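You operate a simulated robot arm through the tools that you are given. There is no shell and no other tool.

You are at the controls of a simulated robot arm. One attempt, no reset.

JOB
Warm the milk on medium and pour it into the teal mug.
Fine: ring off, pan on the trivet.

Only the result counts: the job must be done as asked and must still hold three seconds after the hand-in. Knocking over, shifting, dropping, spilling or breaking anything else fails it.

ROBOT AND FRAMES
A 6-joint arm with a two-finger parallel gripper, fixed in place. Base frame: the origin is on the floor under the middle of its stand, x ahead of it, y to its left, z up; the work surface is at about z = 91. Units: cm, rad, N and s.
With the tool pointing down near the work surface it reaches from about 36 to 82 cm from the base axis. Its first joint turns from -2.897 to 2.897 rad. Payload 3.91 kg.
Tool frame: the origin (TCP) lies between the finger pads and is the grasp point; the fingertips stand 3 cm ahead of it; z points along the fingers, y is the line along which they close. Largest opening 11 cm; finger width 2, thickness 1; the body of the gripper, 4.8 by 11.2 cm, starts 5.5 cm behind the TCP.
Orientation is that of the tool frame in the base frame, as a unit quaternion [w, x, y, z]. With the fingers straight down and closing along the base's y, the tool's x points along the base's -x, its y along +y and its z along -z.

CONTROLS
- The arm moves only by the tool step_arm. Its argument "series" is a list of rows, each a list of 6 numbers: the shift along the tool's x, y, z in cm, then the turn, a rotation vector about the tool's x, y, z in rad. In form: [[x, y, z, ax, ay, az], ...]. A call has 1 to 20 rows; each row is the pose to reach, as a shift and turn from the pose commanded when the call began, along the tool's axes at that moment. "jaw" is the closure in counts, from 0 (fully open) to 255 (shut), set as the call begins (left out, the last holds). Rows are played at 5 a second. More than 5 cm and 0.15 rad between two rows, or a gripper value outside its range, and nothing of the call is played. A pose out of reach is approached as far as the arm can. The call stops where the force on the tool passes 60 N (or 10 N more than at its start, if that is more) or the arm is blocked; 0.2 s more then pass. Each finger travels about 4.5 cm/s and halts on what it meets, pressing with about 23 N; the grip force reading is that of the motor and also rises with nothing between the fingers. The clock runs only during rows and for 0.2 s after the last one: add rows that repeat a pose to give the fingers time. It gives the time, the measured TCP pose, the force on the tool (base axes), the opening and the grip force at its end, in the units of the frame above (readings bear some noise), with the torque about the TCP (base axes, N m) and any sound that the robot's microphone picked up.
- Cameras (640 x 400 px; columns grow to the right, rows downward): "scene" is fixed at [21.93, 49.81, 168.83]; the picture's right is [-0.98, -0.18, 0.00], its down [-0.11, 0.56, -0.82] and it looks along [0.15, -0.81, -0.57] (base axes); focal length 348 px, centre (320, 200). "wrist" rides on the gripper at [7.7, 0.7, -11.4] in the tool frame; the picture's right is [-0.09, 1.00, 0.00], its down [-0.80, -0.07, -0.59] and it looks along [-0.59, -0.05, 0.80] (tool axes); focal length 270 px, centre (320, 200). There is no depth. A picture from a camera that has moved, and an enlarged one, comes with that camera's place and axes in the base frame and with its lens.
- grab_frame(camera): a new picture of that camera. The clock stands still meanwhile.
- move_column(by): slides the trunk up (or, below 0, down) by that many cm; the arm rides with it, the base frame stays. It gives what a move gives, with no picture.
- inspect(camera, box): a new picture of the part [left, top, right, bottom] of that camera's present view, enlarged. The clock stands still meanwhile.
- close_job(): hands the job in; it is judged then, once.

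Nothing tells you positions but the pictures and the camera data. Unless the task says otherwise, let go and move clear before handing in.

The tools are called by a JSON object that holds its "op" and its "data". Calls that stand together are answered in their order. step_arm: Moves the arm, as the interface text tells. Its arguments: {"type":"object","properties":{"series":{"type":"array","items":{"type":"array","items":{"type":"number"}}},"jaw":{"type":"number"}},"required":["series"]} The other tools are called the same way: move_column (by) moves the trunk up or down; grab_frame (camera) takes a picture; inspect (camera, box) takes an enlarged picture of a part of a camera's view; close_job () hands the job in.

At the start:

```text
time: 0.0
ee_pos: [43.39, -23.22, 131.46]
ee_rot: [0.0, 0.0, 1.0, -0.001]
wrist_force: [-0.1, -0.1, -0.4]
wrist_torque: [0.02, 0.02, 0.01]
grip_width: 11.02
finger_force: 0.1
trunk travel left (down, up): [-55.0, 6.0]
```

scene: 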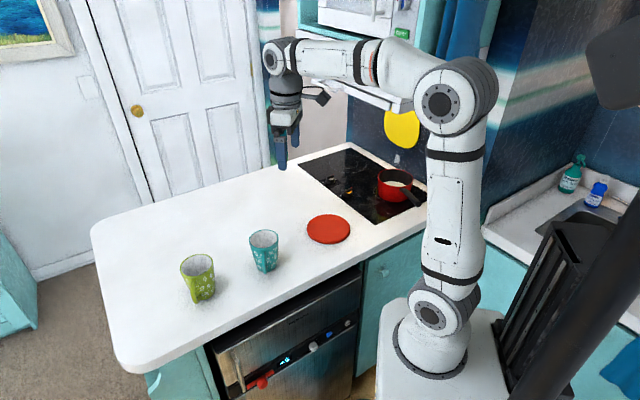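
wrist: 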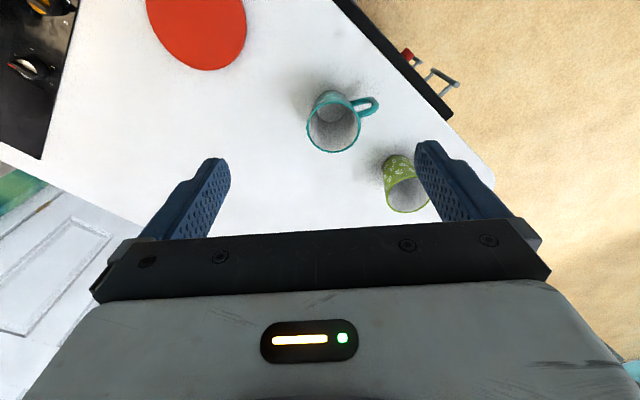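

I see a worktop with a hob and a red pan on it, a red trivet, a teal mug and a green mug. I'll look closer at each part before moving.

{"op": "inspect", "data": {"camera": "scene", "box": [290, 130, 450, 230]}}

{"op": "inspect", "data": {"camera": "scene", "box": [160, 200, 360, 325]}}

{"op": "inspect", "data": {"camera": "scene", "box": [200, 300, 360, 400]}}

{"op": "inspect", "data": {"camera": "wrist", "box": [0, 0, 240, 150]}}

```text
4.00 times, centred on (370, 180) of scene
camera zoom: at [21.93, 49.81, 168.83], right [-0.98, -0.18, 0.0], down [-0.11, 0.56, -0.82], along [0.15, -0.81, -0.57], focal length 1390 px, centre (120, 280)
```

zoom: 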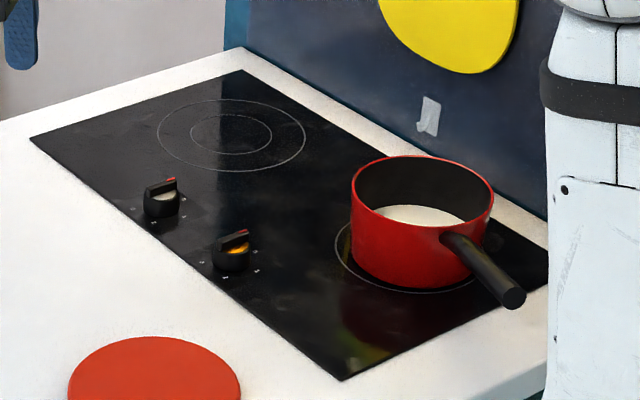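

```text
3.20 times, centred on (260, 262) of scene
camera zoom: at [21.93, 49.81, 168.83], right [-0.98, -0.18, 0.0], down [-0.11, 0.56, -0.82], along [0.15, -0.81, -0.57], focal length 1112 px, centre (512, 0)
```

zoom: 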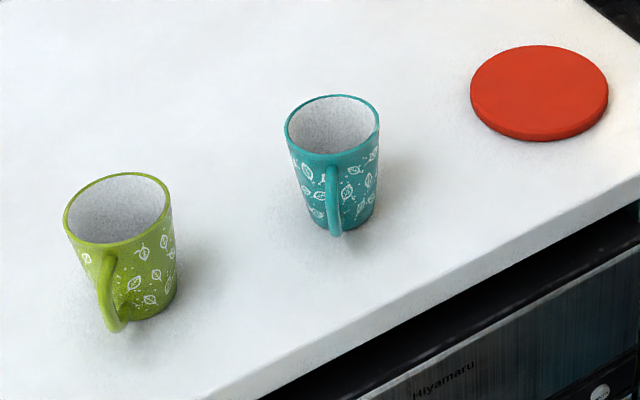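

```text
4.00 times, centred on (280, 350) of scene
camera zoom: at [21.93, 49.81, 168.83], right [-0.98, -0.18, 0.0], down [-0.11, 0.56, -0.82], along [0.15, -0.81, -0.57], focal length 1390 px, centre (480, -400)
```

zoom: 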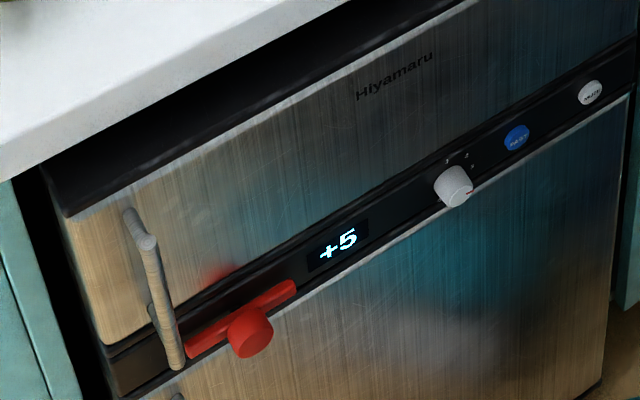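

```text
2.67 times, centred on (120, 75) of wrist
camera zoom: at [35.71, -22.56, 143.01], right [0.09, 1.0, 0.0], down [0.8, -0.07, 0.59], along [0.59, -0.05, -0.8], focal length 721 px, centre (853, 533)
```

zoom: 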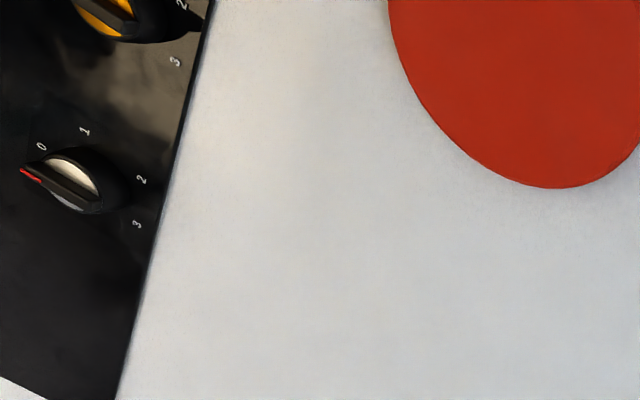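

The counter seems turned about 45° to the base. I put the hob knobs near (32,-65) and (40,-74) and the pan near (14,-70). I'll check the overhead shelf, then bring the wrist camera over the knobs to read them.

{"op": "inspect", "data": {"camera": "scene", "box": [260, 0, 500, 150]}}

{"op": "step_arm", "data": {"series": [[2.3, -3.4, 1.4, 0, 0, 0.13], [4.6, -6.7, 2.9, 0, 0, 0.26], [6.9, -10, 4.3, 0, 0, 0.39], [9.2, -13.4, 5.7, 0, 0, 0.52], [11.5, -16.7, 7.2, 0, 0, 0.65], [13.8, -20.1, 8.6, 0, 0, 0.78], [16.1, -23.4, 10, 0, 0, 0.91], [18.4, -26.8, 11.5, 0, 0, 1.04]]}}

{"op": "grab_frame", "data": {"camera": "wrist"}}

{"op": "grab_frame", "data": {"camera": "scene"}}

```text
2.67 times, centred on (380, 75) of scene
camera zoom: at [21.93, 49.81, 168.83], right [-0.98, -0.18, 0.0], down [-0.11, 0.56, -0.82], along [0.15, -0.81, -0.57], focal length 927 px, centre (160, 533)
```

zoom: 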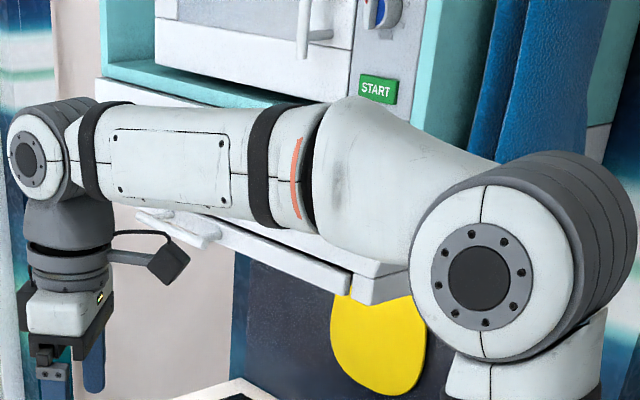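

```text
time: 2.0
ee_pos: [26.93, -48.08, 121.2]
ee_rot: [0.005, 0.489, 0.872, -0.008]
wrist_force: [-0.9, -1.3, 0.0]
wrist_torque: [-0.04, -0.02, -0.02]
grip_width: 11.02
finger_force: 0.1
trunk travel left (down, up): [-55.0, 6.0]
stopped in row 8: the arm was blocked; the commanded pose is now the measured one
```

```text
taken
camera wrist: at [23.47, -40.89, 132.56], right [0.9, 0.45, -0.01], down [0.36, -0.71, 0.61], along [0.27, -0.55, -0.79], focal length 270 px, centre (320, 200)
```

wrist: 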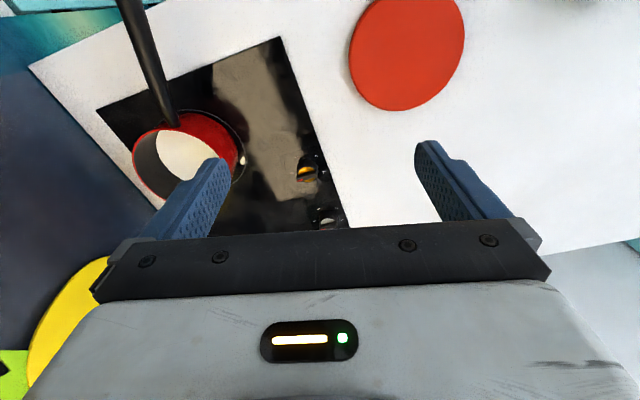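

```text
taken
```

scene: 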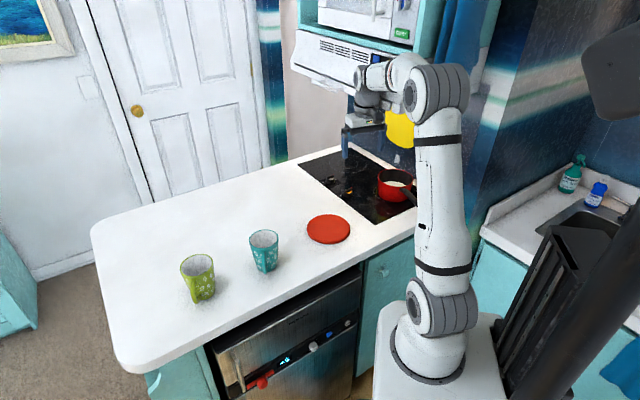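

The move was blocked, most likely because the wrist touched the hood front, which I put at z≈132 over the hob. I'll look at the knobs from here, then back away and lower the trunk.

{"op": "inspect", "data": {"camera": "wrist", "box": [250, 130, 370, 240]}}

{"op": "inspect", "data": {"camera": "scene", "box": [280, 20, 460, 220]}}

{"op": "inspect", "data": {"camera": "wrist", "box": [80, 0, 260, 240]}}

```text
3.64 times, centred on (310, 185) of wrist
camera zoom: at [23.47, -40.89, 132.56], right [0.9, 0.45, -0.01], down [0.36, -0.71, 0.61], along [0.27, -0.55, -0.79], focal length 983 px, centre (356, 254)
```

zoom: 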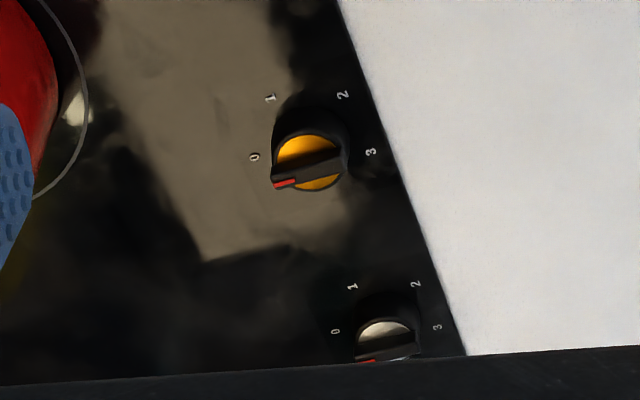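

```text
2.00 times, centred on (370, 120) of scene
camera zoom: at [21.93, 49.81, 168.83], right [-0.98, -0.18, 0.0], down [-0.11, 0.56, -0.82], along [0.15, -0.81, -0.57], focal length 695 px, centre (220, 360)
```

zoom: 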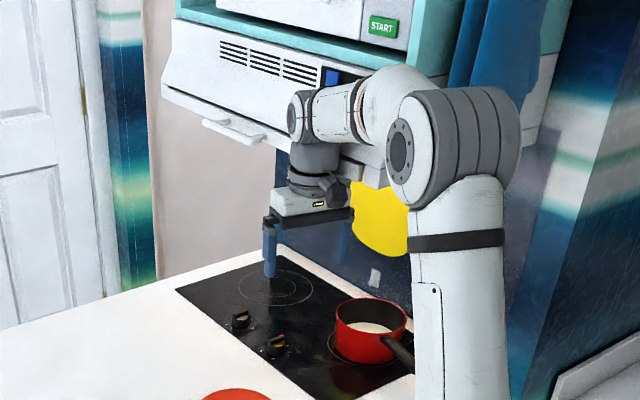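

```text
1.67 times, centred on (170, 120) of wrist
camera zoom: at [23.47, -40.89, 132.56], right [0.9, 0.45, -0.01], down [0.36, -0.71, 0.61], along [0.27, -0.55, -0.79], focal length 450 px, centre (570, 333)
```

zoom: 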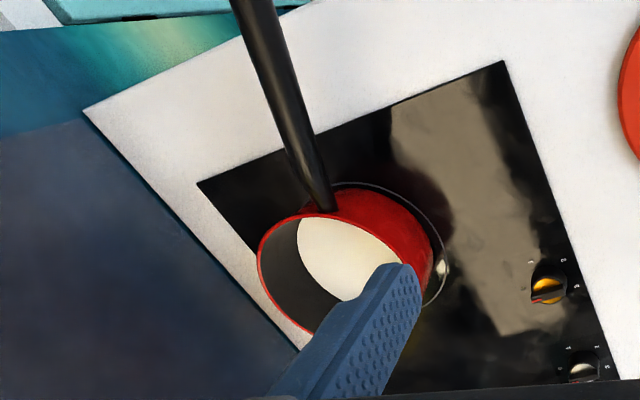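

The knobs have coloured caps, orange nearer the pan and white farther away, and there is a small coloured dot beside the pan's ring, so knobs may be matched to rings by colour. I'll back away from the hood and lower the trunk for a better look.

{"op": "step_arm", "data": {"series": [[0.4, 1.8, 0, 0, 0, 0], [1.33, 5.5, 0, 0, 0, 0]]}}

{"op": "move_column", "data": {"by": -20}}

{"op": "grab_frame", "data": {"camera": "scene"}}

{"op": "grab_frame", "data": {"camera": "wrist"}}

```text
time: 2.6
ee_pos: [29.91, -45.61, 120.31]
ee_rot: [0.004, 0.493, 0.87, -0.002]
wrist_force: [0.7, 1.2, 0.6]
wrist_torque: [-0.1, 0.03, 0.0]
grip_width: 10.98
finger_force: 0.1
trunk travel left (down, up): [-55.0, 6.0]
```

```text
time: 4.8
ee_pos: [29.69, -45.92, 100.17]
ee_rot: [0.004, 0.494, 0.87, -0.001]
wrist_force: [-0.2, -0.9, -0.6]
wrist_torque: [0.02, 0.02, 0.0]
grip_width: 11.01
finger_force: 0.1
trunk travel left (down, up): [-35.0, 26.0]
```

```text
taken
```

scene: 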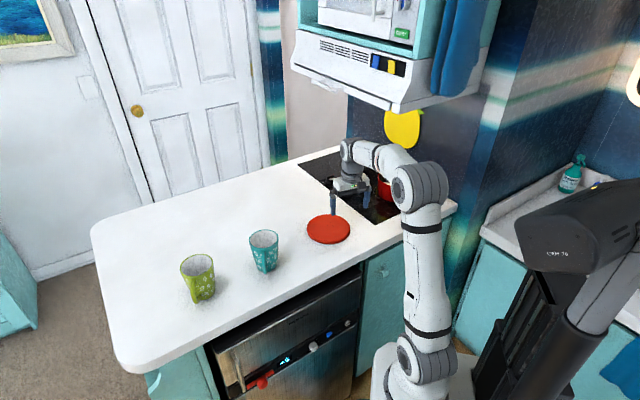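

```text
taken
camera wrist: at [26.35, -38.92, 111.75], right [0.9, 0.44, 0.0], down [0.35, -0.72, 0.6], along [0.26, -0.54, -0.8], focal length 270 px, centre (320, 200)
```

wrist: 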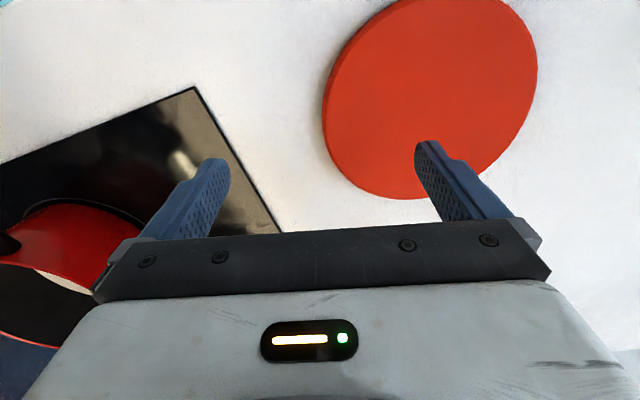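

The trunk is down and the wrist is clear of the hood. I'll raise and tilt the tool so the wrist camera looks forward across the hob at the knobs.

{"op": "step_arm", "data": {"series": [[0, 0, -3.7, 0, -0.09, 0], [0, 0, -7.4, 0, -0.18, 0], [0, 0, -11.1, 0, -0.27, 0], [0, 0, -14.8, 0, -0.36, 0]]}}

{"op": "grab_frame", "data": {"camera": "wrist"}}

{"op": "inspect", "data": {"camera": "wrist", "box": [220, 80, 420, 230]}}

{"op": "inspect", "data": {"camera": "wrist", "box": [20, 0, 260, 200]}}

```text
time: 5.8
ee_pos: [29.65, -45.62, 115.07]
ee_rot: [0.159, 0.485, 0.855, -0.089]
wrist_force: [0.2, -0.4, 0.2]
wrist_torque: [-0.02, 0.01, -0.04]
grip_width: 11.01
finger_force: 0.2
trunk travel left (down, up): [-35.0, 26.0]
```

```text
taken
camera wrist: at [24.49, -35.52, 123.19], right [0.9, 0.44, 0.03], down [0.21, -0.49, 0.84], along [0.39, -0.75, -0.54], focal length 270 px, centre (320, 200)
```

wrist: 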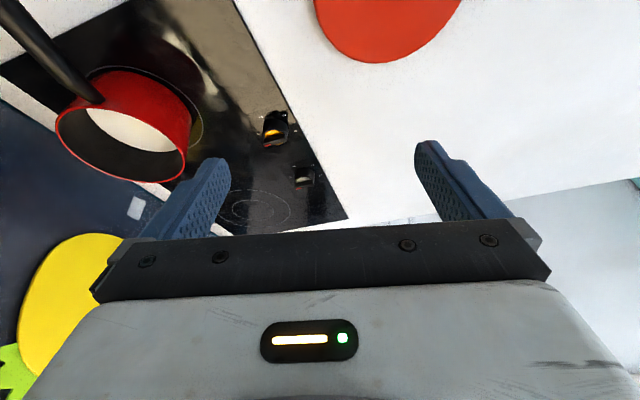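

```text
2.67 times, centred on (320, 155) of wrist
camera zoom: at [24.49, -35.52, 123.19], right [0.9, 0.44, 0.03], down [0.21, -0.49, 0.84], along [0.39, -0.75, -0.54], focal length 721 px, centre (320, 320)
```

zoom: 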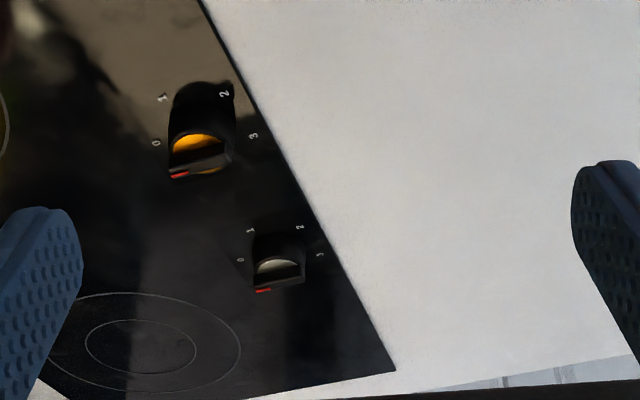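

```text
2.00 times, centred on (140, 100) of wrist
camera zoom: at [24.49, -35.52, 123.19], right [0.9, 0.44, 0.03], down [0.21, -0.49, 0.84], along [0.39, -0.75, -0.54], focal length 541 px, centre (680, 400)
```

zoom: 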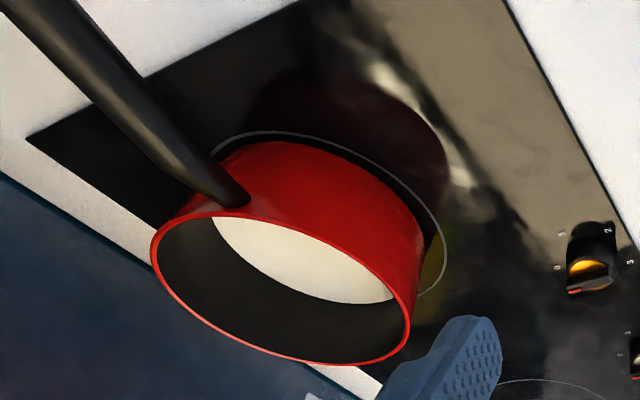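

The orange knob sits nearer the pan's ring. I'll look more closely at both rings for colour marks.

{"op": "inspect", "data": {"camera": "wrist", "box": [180, 90, 300, 165]}}

{"op": "inspect", "data": {"camera": "wrist", "box": [220, 170, 340, 235]}}

{"op": "inspect", "data": {"camera": "scene", "box": [290, 145, 380, 215]}}

{"op": "inspect", "data": {"camera": "scene", "box": [280, 20, 500, 150]}}

```text
5.33 times, centred on (240, 128) of wrist
camera zoom: at [24.49, -35.52, 123.19], right [0.9, 0.44, 0.03], down [0.21, -0.49, 0.84], along [0.39, -0.75, -0.54], focal length 1442 px, centre (747, 587)
```

zoom: 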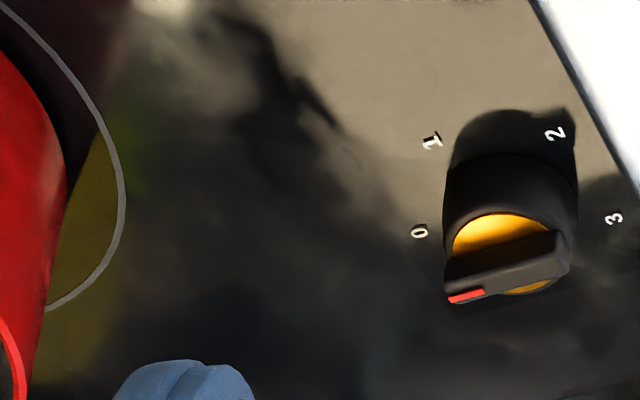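

```text
5.33 times, centred on (280, 202) of wrist
camera zoom: at [24.49, -35.52, 123.19], right [0.9, 0.44, 0.03], down [0.21, -0.49, 0.84], along [0.39, -0.75, -0.54], focal length 1442 px, centre (533, 187)
```

zoom: 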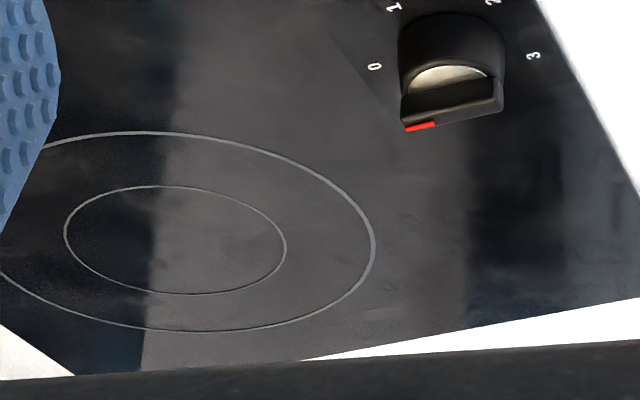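

```text
5.71 times, centred on (335, 180) of scene
camera zoom: at [21.93, 49.81, 168.83], right [-0.98, -0.18, 0.0], down [-0.11, 0.56, -0.82], along [0.15, -0.81, -0.57], focal length 1986 px, centre (234, 314)
```

zoom: 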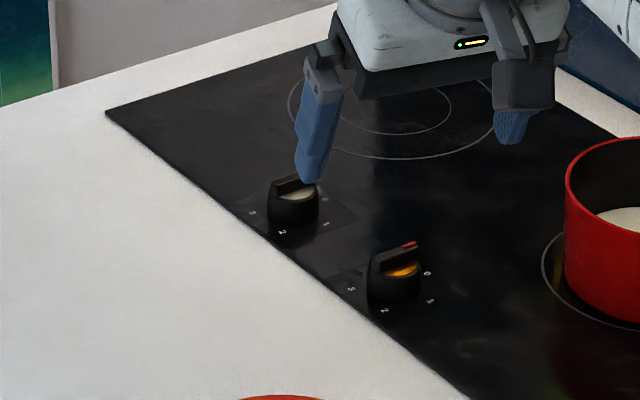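

```text
2.91 times, centred on (390, 85) of scene
camera zoom: at [21.93, 49.81, 168.83], right [-0.98, -0.18, 0.0], down [-0.11, 0.56, -0.82], along [0.15, -0.81, -0.57], focal length 1011 px, centre (116, 534)
```

zoom: 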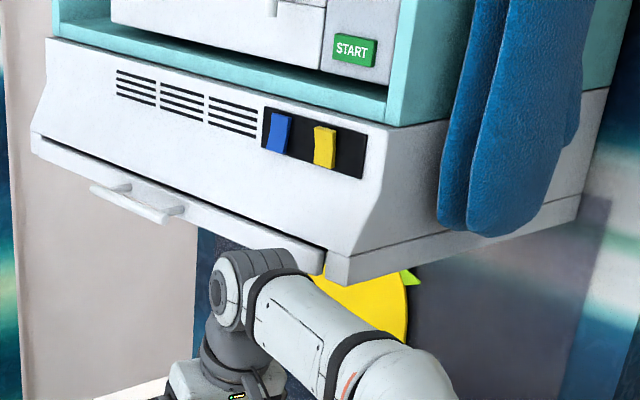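

The yellow tint on the glass is only a reflection of the plate, and the orange knob is on the pan's side. 0 points to the wall and the numbers run clockwise about 70° apart, so "2" is medium. I'll go to a low spot in front of the orange knob, tool down, with the fingers set across its bar.

{"op": "step_arm", "data": {"series": [[-1.96, 0.99, 2.91, 0, 0.072, 0], [-3.92, 1.98, 5.82, 0, 0.144, 0], [-5.88, 2.97, 8.72, 0, 0.216, 0], [-7.84, 3.96, 11.63, 0, 0.288, 0], [-9.8, 4.95, 14.54, 0, 0.36, 0]]}}

{"op": "step_arm", "data": {"series": [[0, 0, 0, 0, 0, -0.139], [0, 0, 0, 0, 0, -0.278], [0, 0, 0, 0, 0, -0.417], [0, 0, 0, 0, 0, -0.556], [0, 0, 0, 0, 0, -0.695], [0, 0, 0, 0, 0, -0.834], [0, 0, 0, 0, 0, -0.973], [0, 0, 0, 0, 0, -1.112], [0, 0, 0, 0, 0, -1.251], [0, 0, 0, 0, 0, -1.39], [0, 0, 0, 0, 0, -1.529], [0, 0, 0, 0, 0, -1.668], [0, 0, 0, 0, 0, -1.807]]}}

{"op": "grab_frame", "data": {"camera": "wrist"}}

{"op": "grab_frame", "data": {"camera": "scene"}}

```text
time: 7.0
ee_pos: [41.66, -55.8, 104.88]
ee_rot: [0.002, 0.493, 0.87, 0.001]
wrist_force: [-0.5, 0.4, 1.1]
wrist_torque: [0.0, 0.01, 0.0]
grip_width: 11.01
finger_force: 0.0
trunk travel left (down, up): [-35.0, 26.0]
```

```text
time: 9.8
ee_pos: [41.51, -55.6, 105.0]
ee_rot: [0.001, -0.38, 0.925, -0.003]
wrist_force: [0.6, -0.3, 0.3]
wrist_torque: [0.0, -0.02, 0.0]
grip_width: 11.0
finger_force: 0.1
trunk travel left (down, up): [-35.0, 26.0]
```

```text
taken
camera wrist: at [35.42, -60.44, 116.52], right [-0.64, 0.77, -0.01], down [0.62, 0.52, 0.6], along [0.46, 0.38, -0.8], focal length 270 px, centre (320, 200)
```

wrist: 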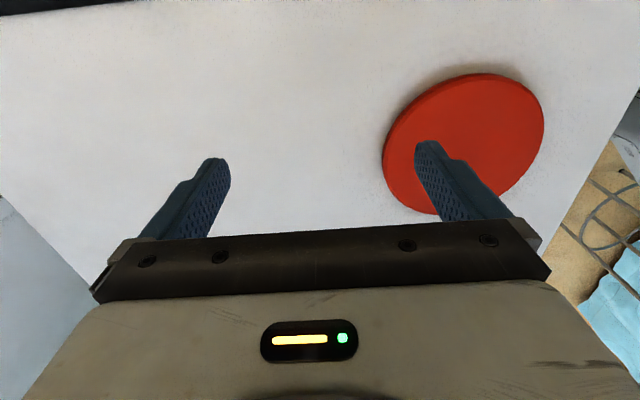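

```text
taken
```

scene: 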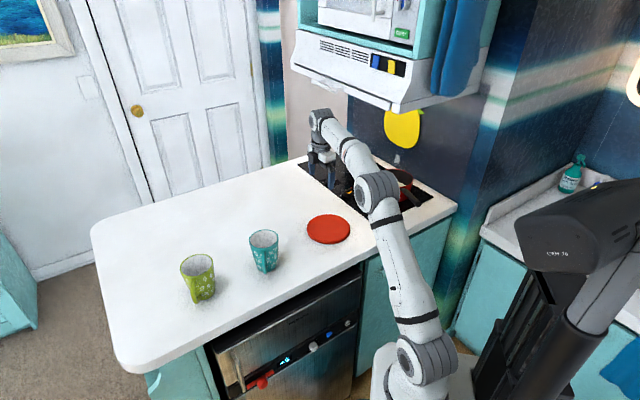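

The arm is in front of the knobs with the fingers oriented across the bar. I'll descend to z≈98.5, slide in under the hood until I'm over the orange knob, and take a picture.

{"op": "step_arm", "data": {"series": [[0, 0, 3.3, 0, 0, 0], [0, 0, 6.5, 0, 0, 0], [3.3, 0, 6.5, 0, 0, 0], [6.5, 0.1, 6.5, 0, 0, 0], [9.8, 0.1, 6.5, 0, 0, 0], [12.94, 0.14, 6.5, 0, 0, 0]]}}

{"op": "grab_frame", "data": {"camera": "wrist"}}

{"op": "inspect", "data": {"camera": "wrist", "box": [220, 80, 420, 205]}}

{"op": "inspect", "data": {"camera": "scene", "box": [290, 60, 450, 220]}}

```text
time: 11.2
ee_pos: [32.16, -64.56, 98.46]
ee_rot: [0.002, -0.379, 0.925, -0.003]
wrist_force: [0.4, -0.1, -0.7]
wrist_torque: [-0.02, 0.01, 0.0]
grip_width: 11.03
finger_force: 0.1
trunk travel left (down, up): [-35.0, 26.0]
```

```text
taken
camera wrist: at [26.22, -69.44, 109.91], right [-0.64, 0.77, -0.01], down [0.62, 0.51, 0.6], along [0.46, 0.38, -0.8], focal length 270 px, centre (320, 200)
```

wrist: 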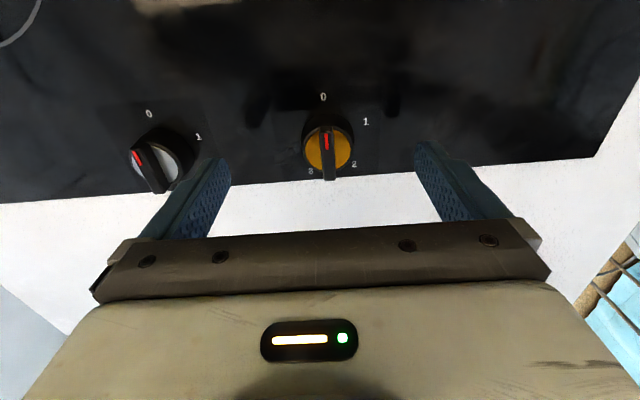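

```text
3.20 times, centred on (320, 142) of wrist
camera zoom: at [26.22, -69.44, 109.91], right [-0.64, 0.77, -0.01], down [0.62, 0.51, 0.6], along [0.46, 0.38, -0.8], focal length 865 px, centre (320, 384)
```

zoom: 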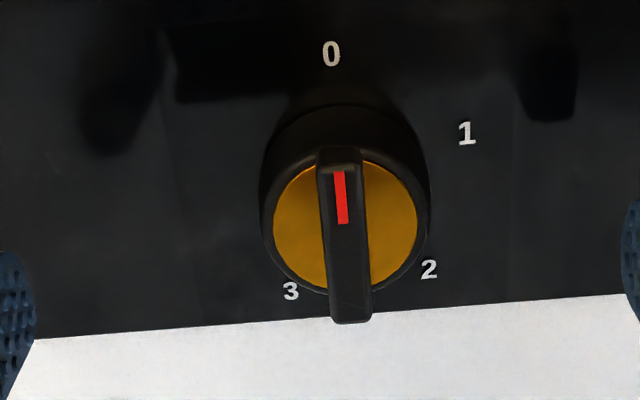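

```text
2.50 times, centred on (370, 140) of scene
camera zoom: at [21.93, 49.81, 168.83], right [-0.98, -0.18, 0.0], down [-0.11, 0.56, -0.82], along [0.15, -0.81, -0.57], focal length 869 px, centre (195, 350)
```

zoom: 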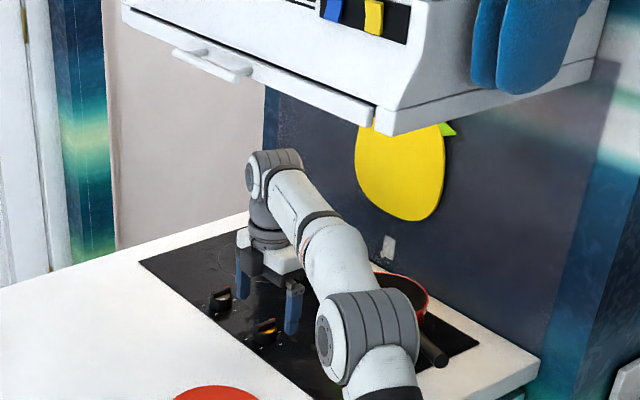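

The orange knob's pointer is at 0, and I put its centre at about (32.3,-63.8) with the bar top near z 93.8. I'll centre on it, lower the fingertips beside the knob body and close.

{"op": "step_arm", "data": {"series": [[-0.65, 0.5, 0, 0, 0, 0], [-0.65, 0.5, 1.6, 0, 0, 0], [-0.65, 0.5, 3.2, 0, 0, 0]]}}

{"op": "grab_frame", "data": {"camera": "wrist"}}

```text
time: 12.0
ee_pos: [32.1, -63.6, 95.18]
ee_rot: [0.002, -0.379, 0.926, -0.002]
wrist_force: [-0.6, 0.4, 0.1]
wrist_torque: [0.0, 0.04, 0.02]
grip_width: 11.02
finger_force: 0.0
trunk travel left (down, up): [-35.0, 26.0]
```

```text
taken
camera wrist: at [26.25, -68.59, 106.76], right [-0.64, 0.77, -0.01], down [0.62, 0.51, 0.6], along [0.46, 0.38, -0.8], focal length 270 px, centre (320, 200)
```

wrist: 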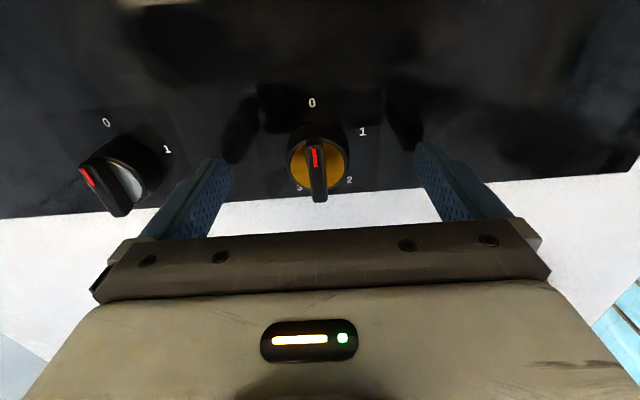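

The knob is centred between the fingers with no contact. Closing now.

{"op": "step_arm", "data": {"series": [[0, 0, 0, 0, 0, 0], [0, 0, 0, 0, 0, 0], [0, 0, 0, 0, 0, 0], [0, 0, 0, 0, 0, 0], [0, 0, 0, 0, 0, 0], [0, 0, 0, 0, 0, 0]], "jaw": 255}}

{"op": "inspect", "data": {"camera": "wrist", "box": [220, 80, 420, 205]}}

```text
time: 13.4
ee_pos: [32.4, -63.77, 95.21]
ee_rot: [0.002, -0.378, 0.926, -0.004]
wrist_force: [6.0, -7.5, 2.0]
wrist_torque: [-0.41, -0.32, 0.03]
grip_width: 3.64
finger_force: 45.3
trunk travel left (down, up): [-35.0, 26.0]
```

```text
3.20 times, centred on (320, 142) of wrist
camera zoom: at [26.31, -68.65, 106.79], right [-0.64, 0.77, -0.01], down [0.62, 0.51, 0.6], along [0.46, 0.37, -0.8], focal length 865 px, centre (320, 384)
```

zoom: 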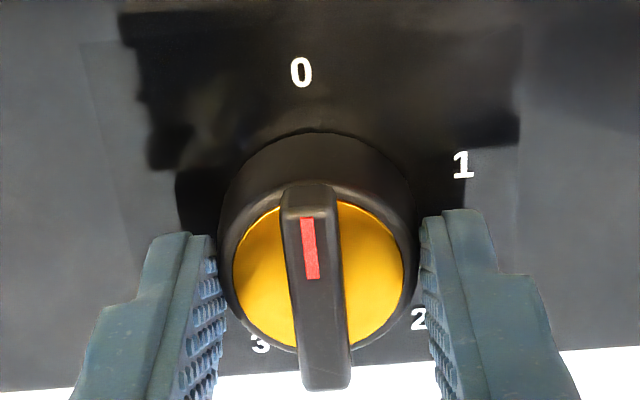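

The fingers hold the knob body at 3.64 cm. I'll turn clockwise a little first and check that the knob follows.

{"op": "step_arm", "data": {"series": [[0, -0.1, 0, 0, 0, 0.12], [0, -0.1, 0, 0, 0, 0.24], [0, -0.1, 0, 0, 0, 0.36]]}}

{"op": "inspect", "data": {"camera": "wrist", "box": [220, 80, 420, 205]}}

```text
time: 14.2
ee_pos: [32.26, -63.88, 95.3]
ee_rot: [0.002, -0.207, 0.978, -0.003]
wrist_force: [8.5, -6.4, 5.2]
wrist_torque: [-0.65, 0.91, 0.08]
grip_width: 3.65
finger_force: 45.0
trunk travel left (down, up): [-35.0, 26.0]
```

```text
3.20 times, centred on (320, 142) of wrist
camera zoom: at [25.02, -66.29, 106.78], right [-0.32, 0.95, -0.01], down [0.76, 0.26, 0.6], along [0.57, 0.19, -0.8], focal length 865 px, centre (320, 384)
```

zoom: 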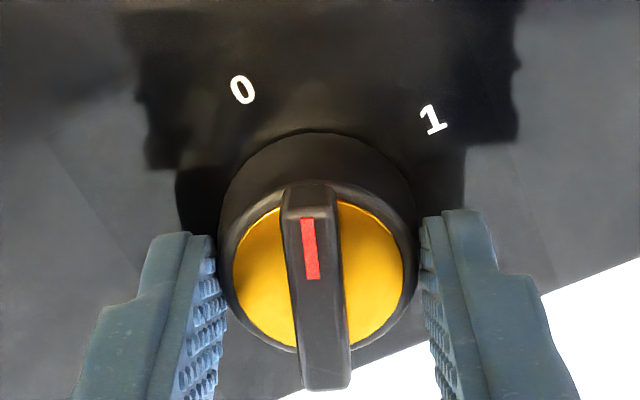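

The knob turns with the gripper. I'll carry on to "2", about 140° in total.

{"op": "step_arm", "data": {"series": [[0, 0, 0, 0, 0, 0.12], [0, 0, 0, 0, 0, 0.24], [0, 0, 0, 0, 0, 0.36], [0, 0, 0, 0, 0, 0.48], [0, 0, 0, 0, 0, 0.6], [0, 0, 0, 0, 0, 0.72], [0, 0, 0, 0, 0, 0.84], [0, 0, 0, 0, 0, 0.96]]}}

{"op": "grab_frame", "data": {"camera": "wrist"}}

```text
time: 16.0
ee_pos: [32.22, -64.05, 95.17]
ee_rot: [0.004, 0.269, 0.963, -0.003]
wrist_force: [7.9, -29.9, 16.6]
wrist_torque: [-0.56, 0.51, 0.08]
grip_width: 3.63
finger_force: 45.0
trunk travel left (down, up): [-35.0, 26.0]
```

```text
taken
camera wrist: at [26.06, -59.4, 106.73], right [0.59, 0.81, 0.0], down [0.64, -0.47, 0.6], along [0.48, -0.36, -0.8], focal length 270 px, centre (320, 200)
```

wrist: 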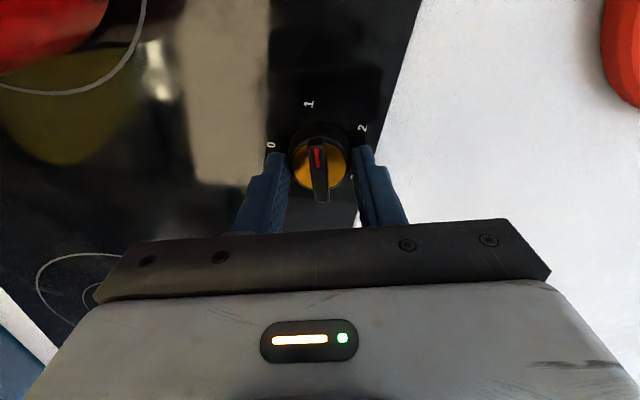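

The knob is just past "1". A sideways force of about 30 N has built up because I'm slightly off centre, so I'll correct by a few millimetres while turning on to "2".

{"op": "step_arm", "data": {"series": [[-0.2, -0.23, -0.1, 0, 0, 0], [-0.2, -0.23, -0.1, 0, 0, 0.12], [-0.2, -0.23, -0.1, 0, 0, 0.24], [-0.2, -0.23, -0.1, 0, 0, 0.36], [-0.2, -0.23, -0.1, 0, 0, 0.48]]}}

{"op": "grab_frame", "data": {"camera": "wrist"}}

```text
time: 17.2
ee_pos: [32.24, -64.16, 95.33]
ee_rot: [0.002, 0.49, 0.871, 0.0]
wrist_force: [-3.3, 1.5, -3.3]
wrist_torque: [-0.51, -0.07, 0.02]
grip_width: 3.64
finger_force: 44.8
trunk travel left (down, up): [-35.0, 26.0]
```

```text
taken
camera wrist: at [28.84, -57.2, 106.78], right [0.9, 0.44, 0.0], down [0.35, -0.72, 0.6], along [0.27, -0.53, -0.8], focal length 270 px, centre (320, 200)
```

wrist: 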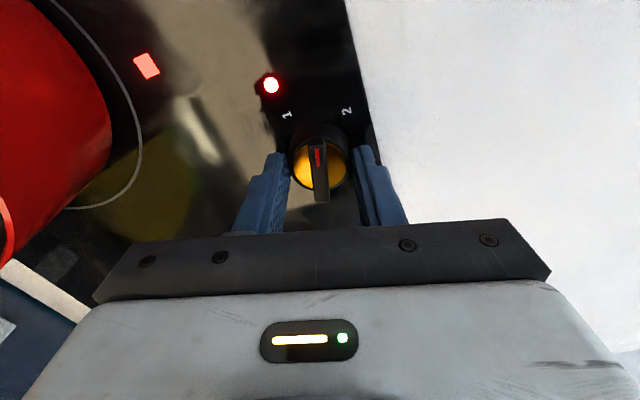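

A red lamp by the knob and a red marker beside the pan's ring have lit, so this knob does control the pan's ring. I'll finish the turn to "2".

{"op": "step_arm", "data": {"series": [[0, 0, 0, 0, 0, 0.11], [0, 0, 0, 0, 0, 0.22], [0, 0, 0, 0, 0, 0.33], [0, 0, 0, 0, 0, 0.44], [0, 0, 0, 0, 0, 0.55], [0, 0, 0, 0, 0, 0.64]]}}

{"op": "inspect", "data": {"camera": "wrist", "box": [200, 50, 440, 210]}}

{"op": "grab_frame", "data": {"camera": "wrist"}}

```text
time: 18.6
ee_pos: [32.07, -64.18, 95.28]
ee_rot: [0.002, 0.74, 0.673, 0.001]
wrist_force: [-18.7, 8.3, -18.8]
wrist_torque: [-0.5, 0.63, 0.04]
grip_width: 3.64
finger_force: 44.9
trunk travel left (down, up): [-35.0, 26.0]
```

```text
2.50 times, centred on (320, 130) of wrist
camera zoom: at [33.54, -56.57, 106.81], right [0.98, -0.18, 0.0], down [-0.15, -0.79, 0.59], along [-0.1, -0.59, -0.8], focal length 676 px, centre (320, 375)
```

zoom: 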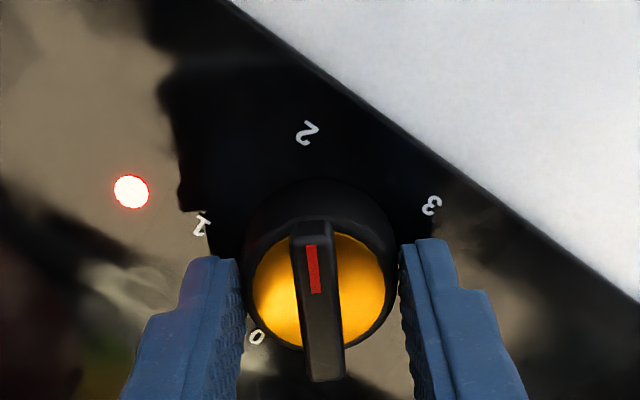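

```text
taken
camera wrist: at [33.54, -56.57, 106.81], right [0.98, -0.18, 0.0], down [-0.15, -0.79, 0.59], along [-0.1, -0.59, -0.8], focal length 270 px, centre (320, 200)
```

wrist: 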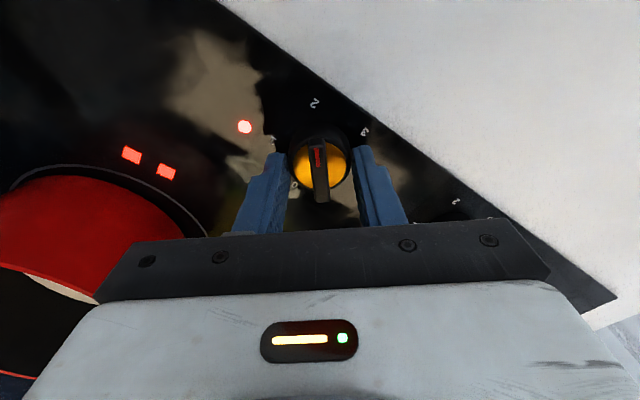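

Two red squares are lit by the pan's ring and the pointer is at "2", so the ring is on medium. I'll let go of the knob and check how the scene camera sees the milk.

{"op": "step_arm", "data": {"series": [[0, 0, 0, 0, 0, 0], [0, 0, 0, 0, 0, 0], [0, 0, 0, 0, 0, 0], [0, 0, -2.5, 0, 0, 0]], "jaw": 0}}

{"op": "grab_frame", "data": {"camera": "wrist"}}

{"op": "inspect", "data": {"camera": "scene", "box": [290, 110, 450, 230]}}

```text
time: 19.6
ee_pos: [32.44, -64.19, 97.9]
ee_rot: [0.003, 0.739, 0.673, 0.0]
wrist_force: [-0.1, -0.7, -0.1]
wrist_torque: [0.0, -0.01, -0.01]
grip_width: 10.98
finger_force: 0.1
trunk travel left (down, up): [-35.0, 26.0]
```

```text
taken
camera wrist: at [33.75, -56.46, 109.47], right [0.98, -0.18, 0.01], down [-0.15, -0.79, 0.6], along [-0.1, -0.59, -0.8], focal length 270 px, centre (320, 200)
```

wrist: 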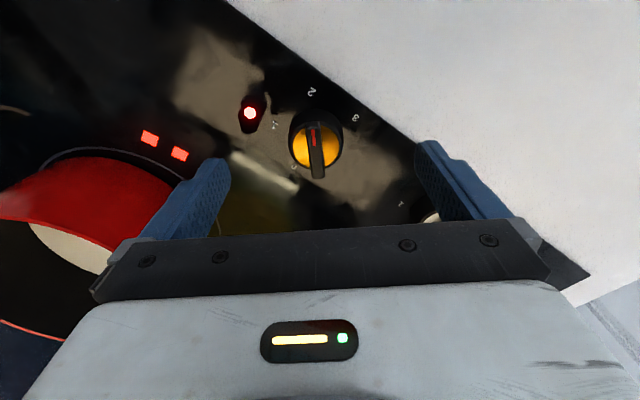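

```text
3.33 times, centred on (370, 170) of scene
camera zoom: at [21.93, 49.81, 168.83], right [-0.98, -0.18, 0.0], down [-0.11, 0.56, -0.82], along [0.15, -0.81, -0.57], focal length 1158 px, centre (153, 300)
```

zoom: 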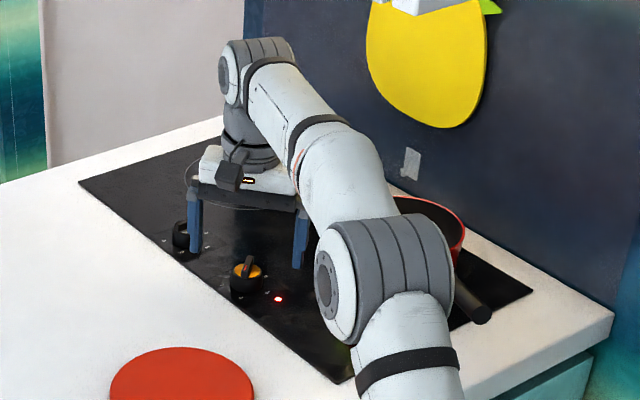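

Nothing has been disturbed. I'll retreat from under the hood to a viewpoint over the pan and watch the milk warm.

{"op": "step_arm", "data": {"series": [[3.49, 1.88, -0.3, 0, 0, 0], [6.97, 3.77, -0.6, 0, 0, 0], [10.46, 5.65, -0.9, 0, 0, 0], [11.26, 4.97, -3.54, 0.018, -0.07, 0.099], [12.06, 4.29, -6.18, 0.036, -0.141, 0.198], [12.86, 3.62, -8.82, 0.054, -0.211, 0.297], [13.66, 2.94, -11.46, 0.072, -0.282, 0.396], [14.46, 2.26, -14.1, 0.09, -0.352, 0.4945]]}}

{"op": "grab_frame", "data": {"camera": "wrist"}}

{"op": "inspect", "data": {"camera": "scene", "box": [290, 110, 450, 230]}}

```text
time: 21.4
ee_pos: [35.84, -49.84, 112.08]
ee_rot: [0.087, 0.869, 0.461, -0.158]
wrist_force: [0.9, -1.2, -0.3]
wrist_torque: [-0.01, 0.04, 0.03]
grip_width: 11.0
finger_force: 0.1
trunk travel left (down, up): [-35.0, 26.0]
```

```text
taken
camera wrist: at [42.76, -40.85, 120.18], right [0.78, -0.63, 0.04], down [-0.36, -0.4, 0.84], along [-0.51, -0.67, -0.54], focal length 270 px, centre (320, 200)
```

wrist: 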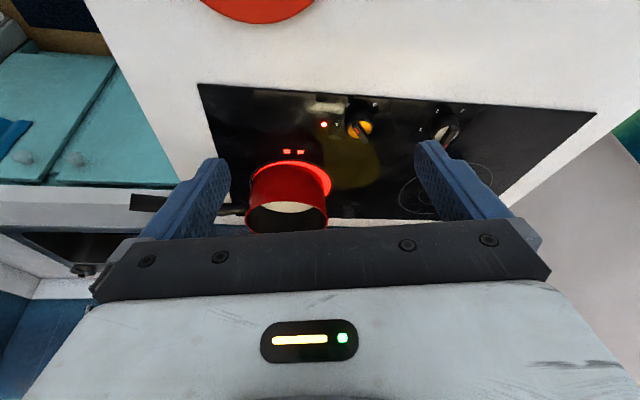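

```text
3.33 times, centred on (370, 170) of scene
camera zoom: at [21.93, 49.81, 168.83], right [-0.98, -0.18, 0.0], down [-0.11, 0.56, -0.82], along [0.15, -0.81, -0.57], focal length 1158 px, centre (153, 300)
```

zoom: 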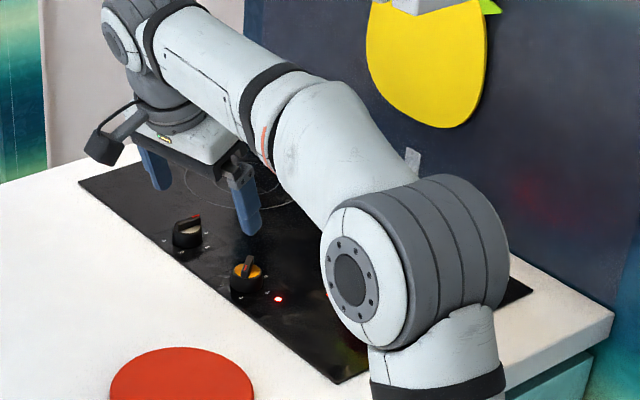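

The ring glows under the pan and two level squares are lit. I'll look closely at the milk now as a baseline and then wait in short steps.

{"op": "inspect", "data": {"camera": "wrist", "box": [210, 130, 370, 230]}}

{"op": "step_arm", "data": {"series": [[0, 0, 0, 0, 0, 0], [0, 0, 0, 0, 0, 0], [0, 0, 0, 0, 0, 0], [0, 0, 0, 0, 0, 0], [0, 0, 0, 0, 0, 0], [0, 0, 0, 0, 0, 0], [0, 0, 0, 0, 0, 0], [0, 0, 0, 0, 0, 0], [0, 0, 0, 0, 0, 0], [0, 0, 0, 0, 0, 0], [0, 0, 0, 0, 0, 0], [0, 0, 0, 0, 0, 0], [0, 0, 0, 0, 0, 0], [0, 0, 0, 0, 0, 0], [0, 0, 0, 0, 0, 0]]}}

{"op": "inspect", "data": {"camera": "wrist", "box": [210, 130, 370, 230]}}

```text
4.00 times, centred on (290, 180) of wrist
camera zoom: at [42.76, -40.85, 120.18], right [0.78, -0.63, 0.04], down [-0.36, -0.4, 0.84], along [-0.51, -0.67, -0.54], focal length 1081 px, centre (440, 280)
```

zoom: 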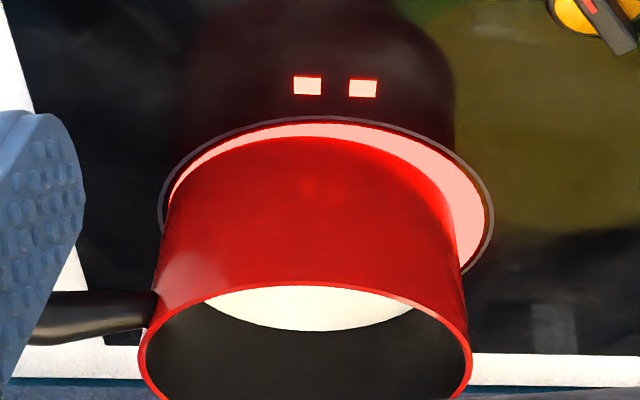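

```text
time: 24.6
ee_pos: [35.87, -49.82, 112.09]
ee_rot: [0.087, 0.869, 0.462, -0.156]
wrist_force: [0.5, 0.3, 0.7]
wrist_torque: [0.01, 0.02, 0.01]
grip_width: 11.0
finger_force: 0.1
trunk travel left (down, up): [-35.0, 26.0]
```

```text
4.00 times, centred on (290, 180) of wrist
camera zoom: at [42.76, -40.85, 120.17], right [0.78, -0.62, 0.04], down [-0.36, -0.41, 0.84], along [-0.51, -0.67, -0.54], focal length 1081 px, centre (440, 280)
```

zoom: 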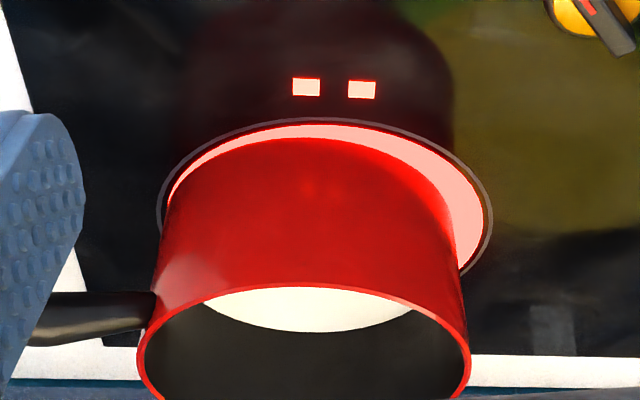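

The milk looks unchanged so far and there is no sound. I'll keep waiting in short steps and watch for steam, bubbles or noise.

{"op": "step_arm", "data": {"series": [[0, 0, 0, 0, 0, 0], [0, 0, 0, 0, 0, 0], [0, 0, 0, 0, 0, 0], [0, 0, 0, 0, 0, 0], [0, 0, 0, 0, 0, 0], [0, 0, 0, 0, 0, 0], [0, 0, 0, 0, 0, 0], [0, 0, 0, 0, 0, 0], [0, 0, 0, 0, 0, 0], [0, 0, 0, 0, 0, 0], [0, 0, 0, 0, 0, 0], [0, 0, 0, 0, 0, 0], [0, 0, 0, 0, 0, 0], [0, 0, 0, 0, 0, 0], [0, 0, 0, 0, 0, 0]]}}

{"op": "inspect", "data": {"camera": "wrist", "box": [210, 130, 370, 230]}}

```text
time: 27.8
ee_pos: [35.98, -49.71, 112.06]
ee_rot: [0.087, 0.869, 0.462, -0.155]
wrist_force: [-0.2, -0.5, -0.2]
wrist_torque: [-0.02, -0.02, 0.01]
grip_width: 11.03
finger_force: 0.1
trunk travel left (down, up): [-35.0, 26.0]
```

```text
4.00 times, centred on (290, 180) of wrist
camera zoom: at [42.76, -40.85, 120.17], right [0.78, -0.62, 0.04], down [-0.36, -0.41, 0.84], along [-0.51, -0.67, -0.54], focal length 1081 px, centre (440, 280)
```

zoom: 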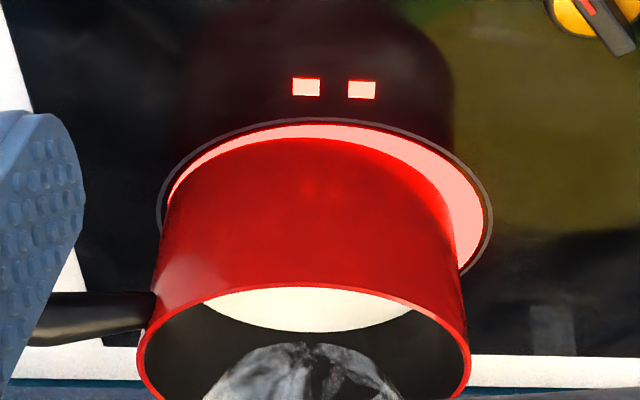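

A wispy grey cloud has appeared above the milk, which looks like steam. I'll take the full frame before deciding.

{"op": "grab_frame", "data": {"camera": "wrist"}}

{"op": "inspect", "data": {"camera": "scene", "box": [330, 80, 490, 200]}}

```text
taken
camera wrist: at [42.76, -40.85, 120.17], right [0.78, -0.62, 0.04], down [-0.36, -0.41, 0.84], along [-0.51, -0.67, -0.54], focal length 270 px, centre (320, 200)
```

wrist: 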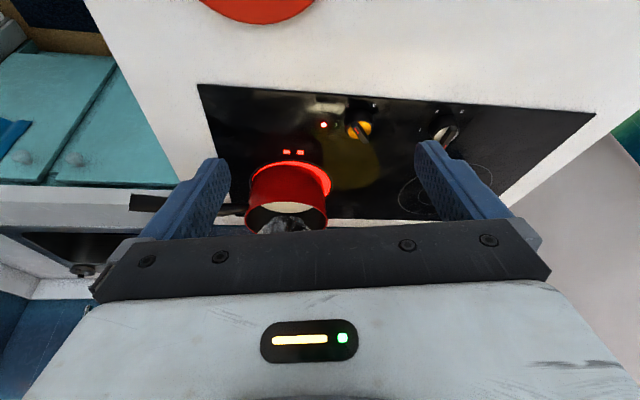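

```text
3.33 times, centred on (410, 140) of scene
camera zoom: at [21.93, 49.81, 168.83], right [-0.98, -0.18, 0.0], down [-0.11, 0.56, -0.82], along [0.15, -0.81, -0.57], focal length 1158 px, centre (20, 400)
```

zoom: 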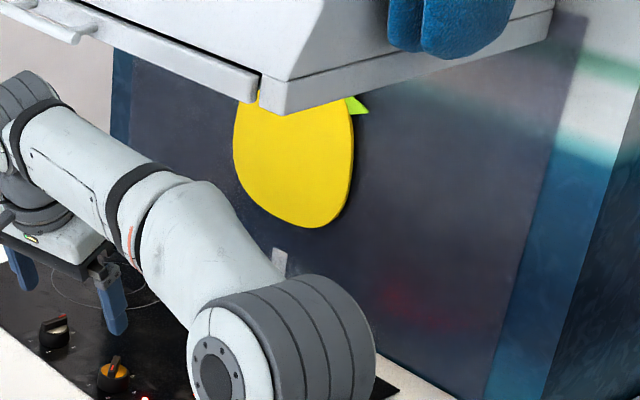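

The milk is steaming, so it is warm. I'll retrace my path to the orange knob, grip it and turn it back to 0.

{"op": "step_arm", "data": {"series": [[0.577, 0.979, 2.604, -0.018, 0.0705, -0.0989], [1.154, 1.957, 5.207, -0.036, 0.141, -0.198], [1.73, 2.936, 7.811, -0.054, 0.211, -0.297], [2.307, 3.914, 10.414, -0.072, 0.282, -0.396], [2.884, 4.893, 13.018, -0.09, 0.3523, -0.4945], [-0.719, 4.912, 14.695, -0.09, 0.3523, -0.4945], [-4.322, 4.93, 16.37, -0.09, 0.3523, -0.4945], [-7.925, 4.949, 18.05, -0.09, 0.3523, -0.4945], [-7.01, 4.95, 20.48, -0.09, 0.3523, -0.4945]]}}

{"op": "grab_frame", "data": {"camera": "wrist"}}

```text
time: 29.8
ee_pos: [32.1, -64.43, 95.31]
ee_rot: [0.003, 0.739, 0.674, 0.002]
wrist_force: [0.1, -0.5, 0.2]
wrist_torque: [0.04, 0.03, -0.01]
grip_width: 10.98
finger_force: 0.1
trunk travel left (down, up): [-35.0, 26.0]
```

```text
taken
camera wrist: at [33.51, -56.74, 106.86], right [0.98, -0.18, 0.01], down [-0.15, -0.79, 0.6], along [-0.1, -0.59, -0.8], focal length 270 px, centre (320, 200)
```

wrist: 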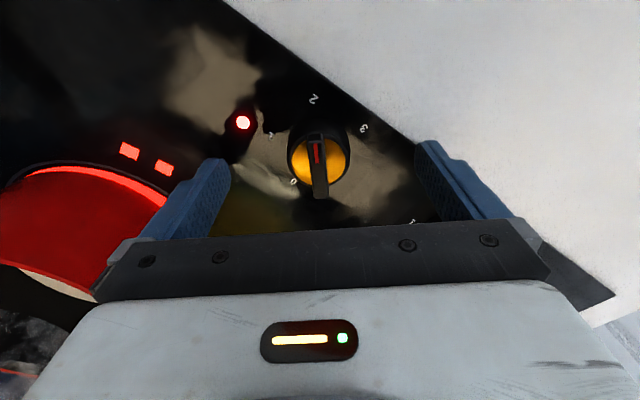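

The knob is between the fingers again and still at "2". Closing.

{"op": "step_arm", "data": {"series": [[0.15, 0, 0, 0, 0, 0], [0.15, 0, 0, 0, 0, 0], [0.15, 0, 0, 0, 0, 0], [0.15, 0, 0, 0, 0, 0], [0.15, 0, 0, 0, 0, 0]], "jaw": 255}}

```text
time: 31.0
ee_pos: [32.16, -64.16, 95.31]
ee_rot: [0.003, 0.739, 0.673, 0.001]
wrist_force: [-9.2, 2.5, -1.6]
wrist_torque: [0.09, 0.29, 0.02]
grip_width: 3.66
finger_force: 34.4
trunk travel left (down, up): [-35.0, 26.0]
```

It's gripped. Turning counter-clockwise towards 0, first half.

{"op": "step_arm", "data": {"series": [[0, -0.1, 0, 0, 0, -0.13], [0, -0.1, 0, 0, 0, -0.26], [0, -0.1, 0, 0, 0, -0.39], [0, -0.1, 0, 0, 0, -0.52], [0, -0.1, 0, 0, 0, -0.65], [0, -0.1, 0, 0, 0, -0.78], [0, -0.1, 0, 0, 0, -0.91], [0, -0.1, 0, 0, 0, -1.04], [0, -0.1, 0, 0, 0, -1.17], [0, -0.1, 0, 0, 0, -1.3]]}}

```text
time: 33.2
ee_pos: [32.37, -64.13, 95.33]
ee_rot: [0.004, 0.178, 0.984, -0.002]
wrist_force: [9.9, -12.6, 9.2]
wrist_torque: [-0.51, -1.2, -0.01]
grip_width: 3.65
finger_force: 45.1
trunk travel left (down, up): [-35.0, 26.0]
```

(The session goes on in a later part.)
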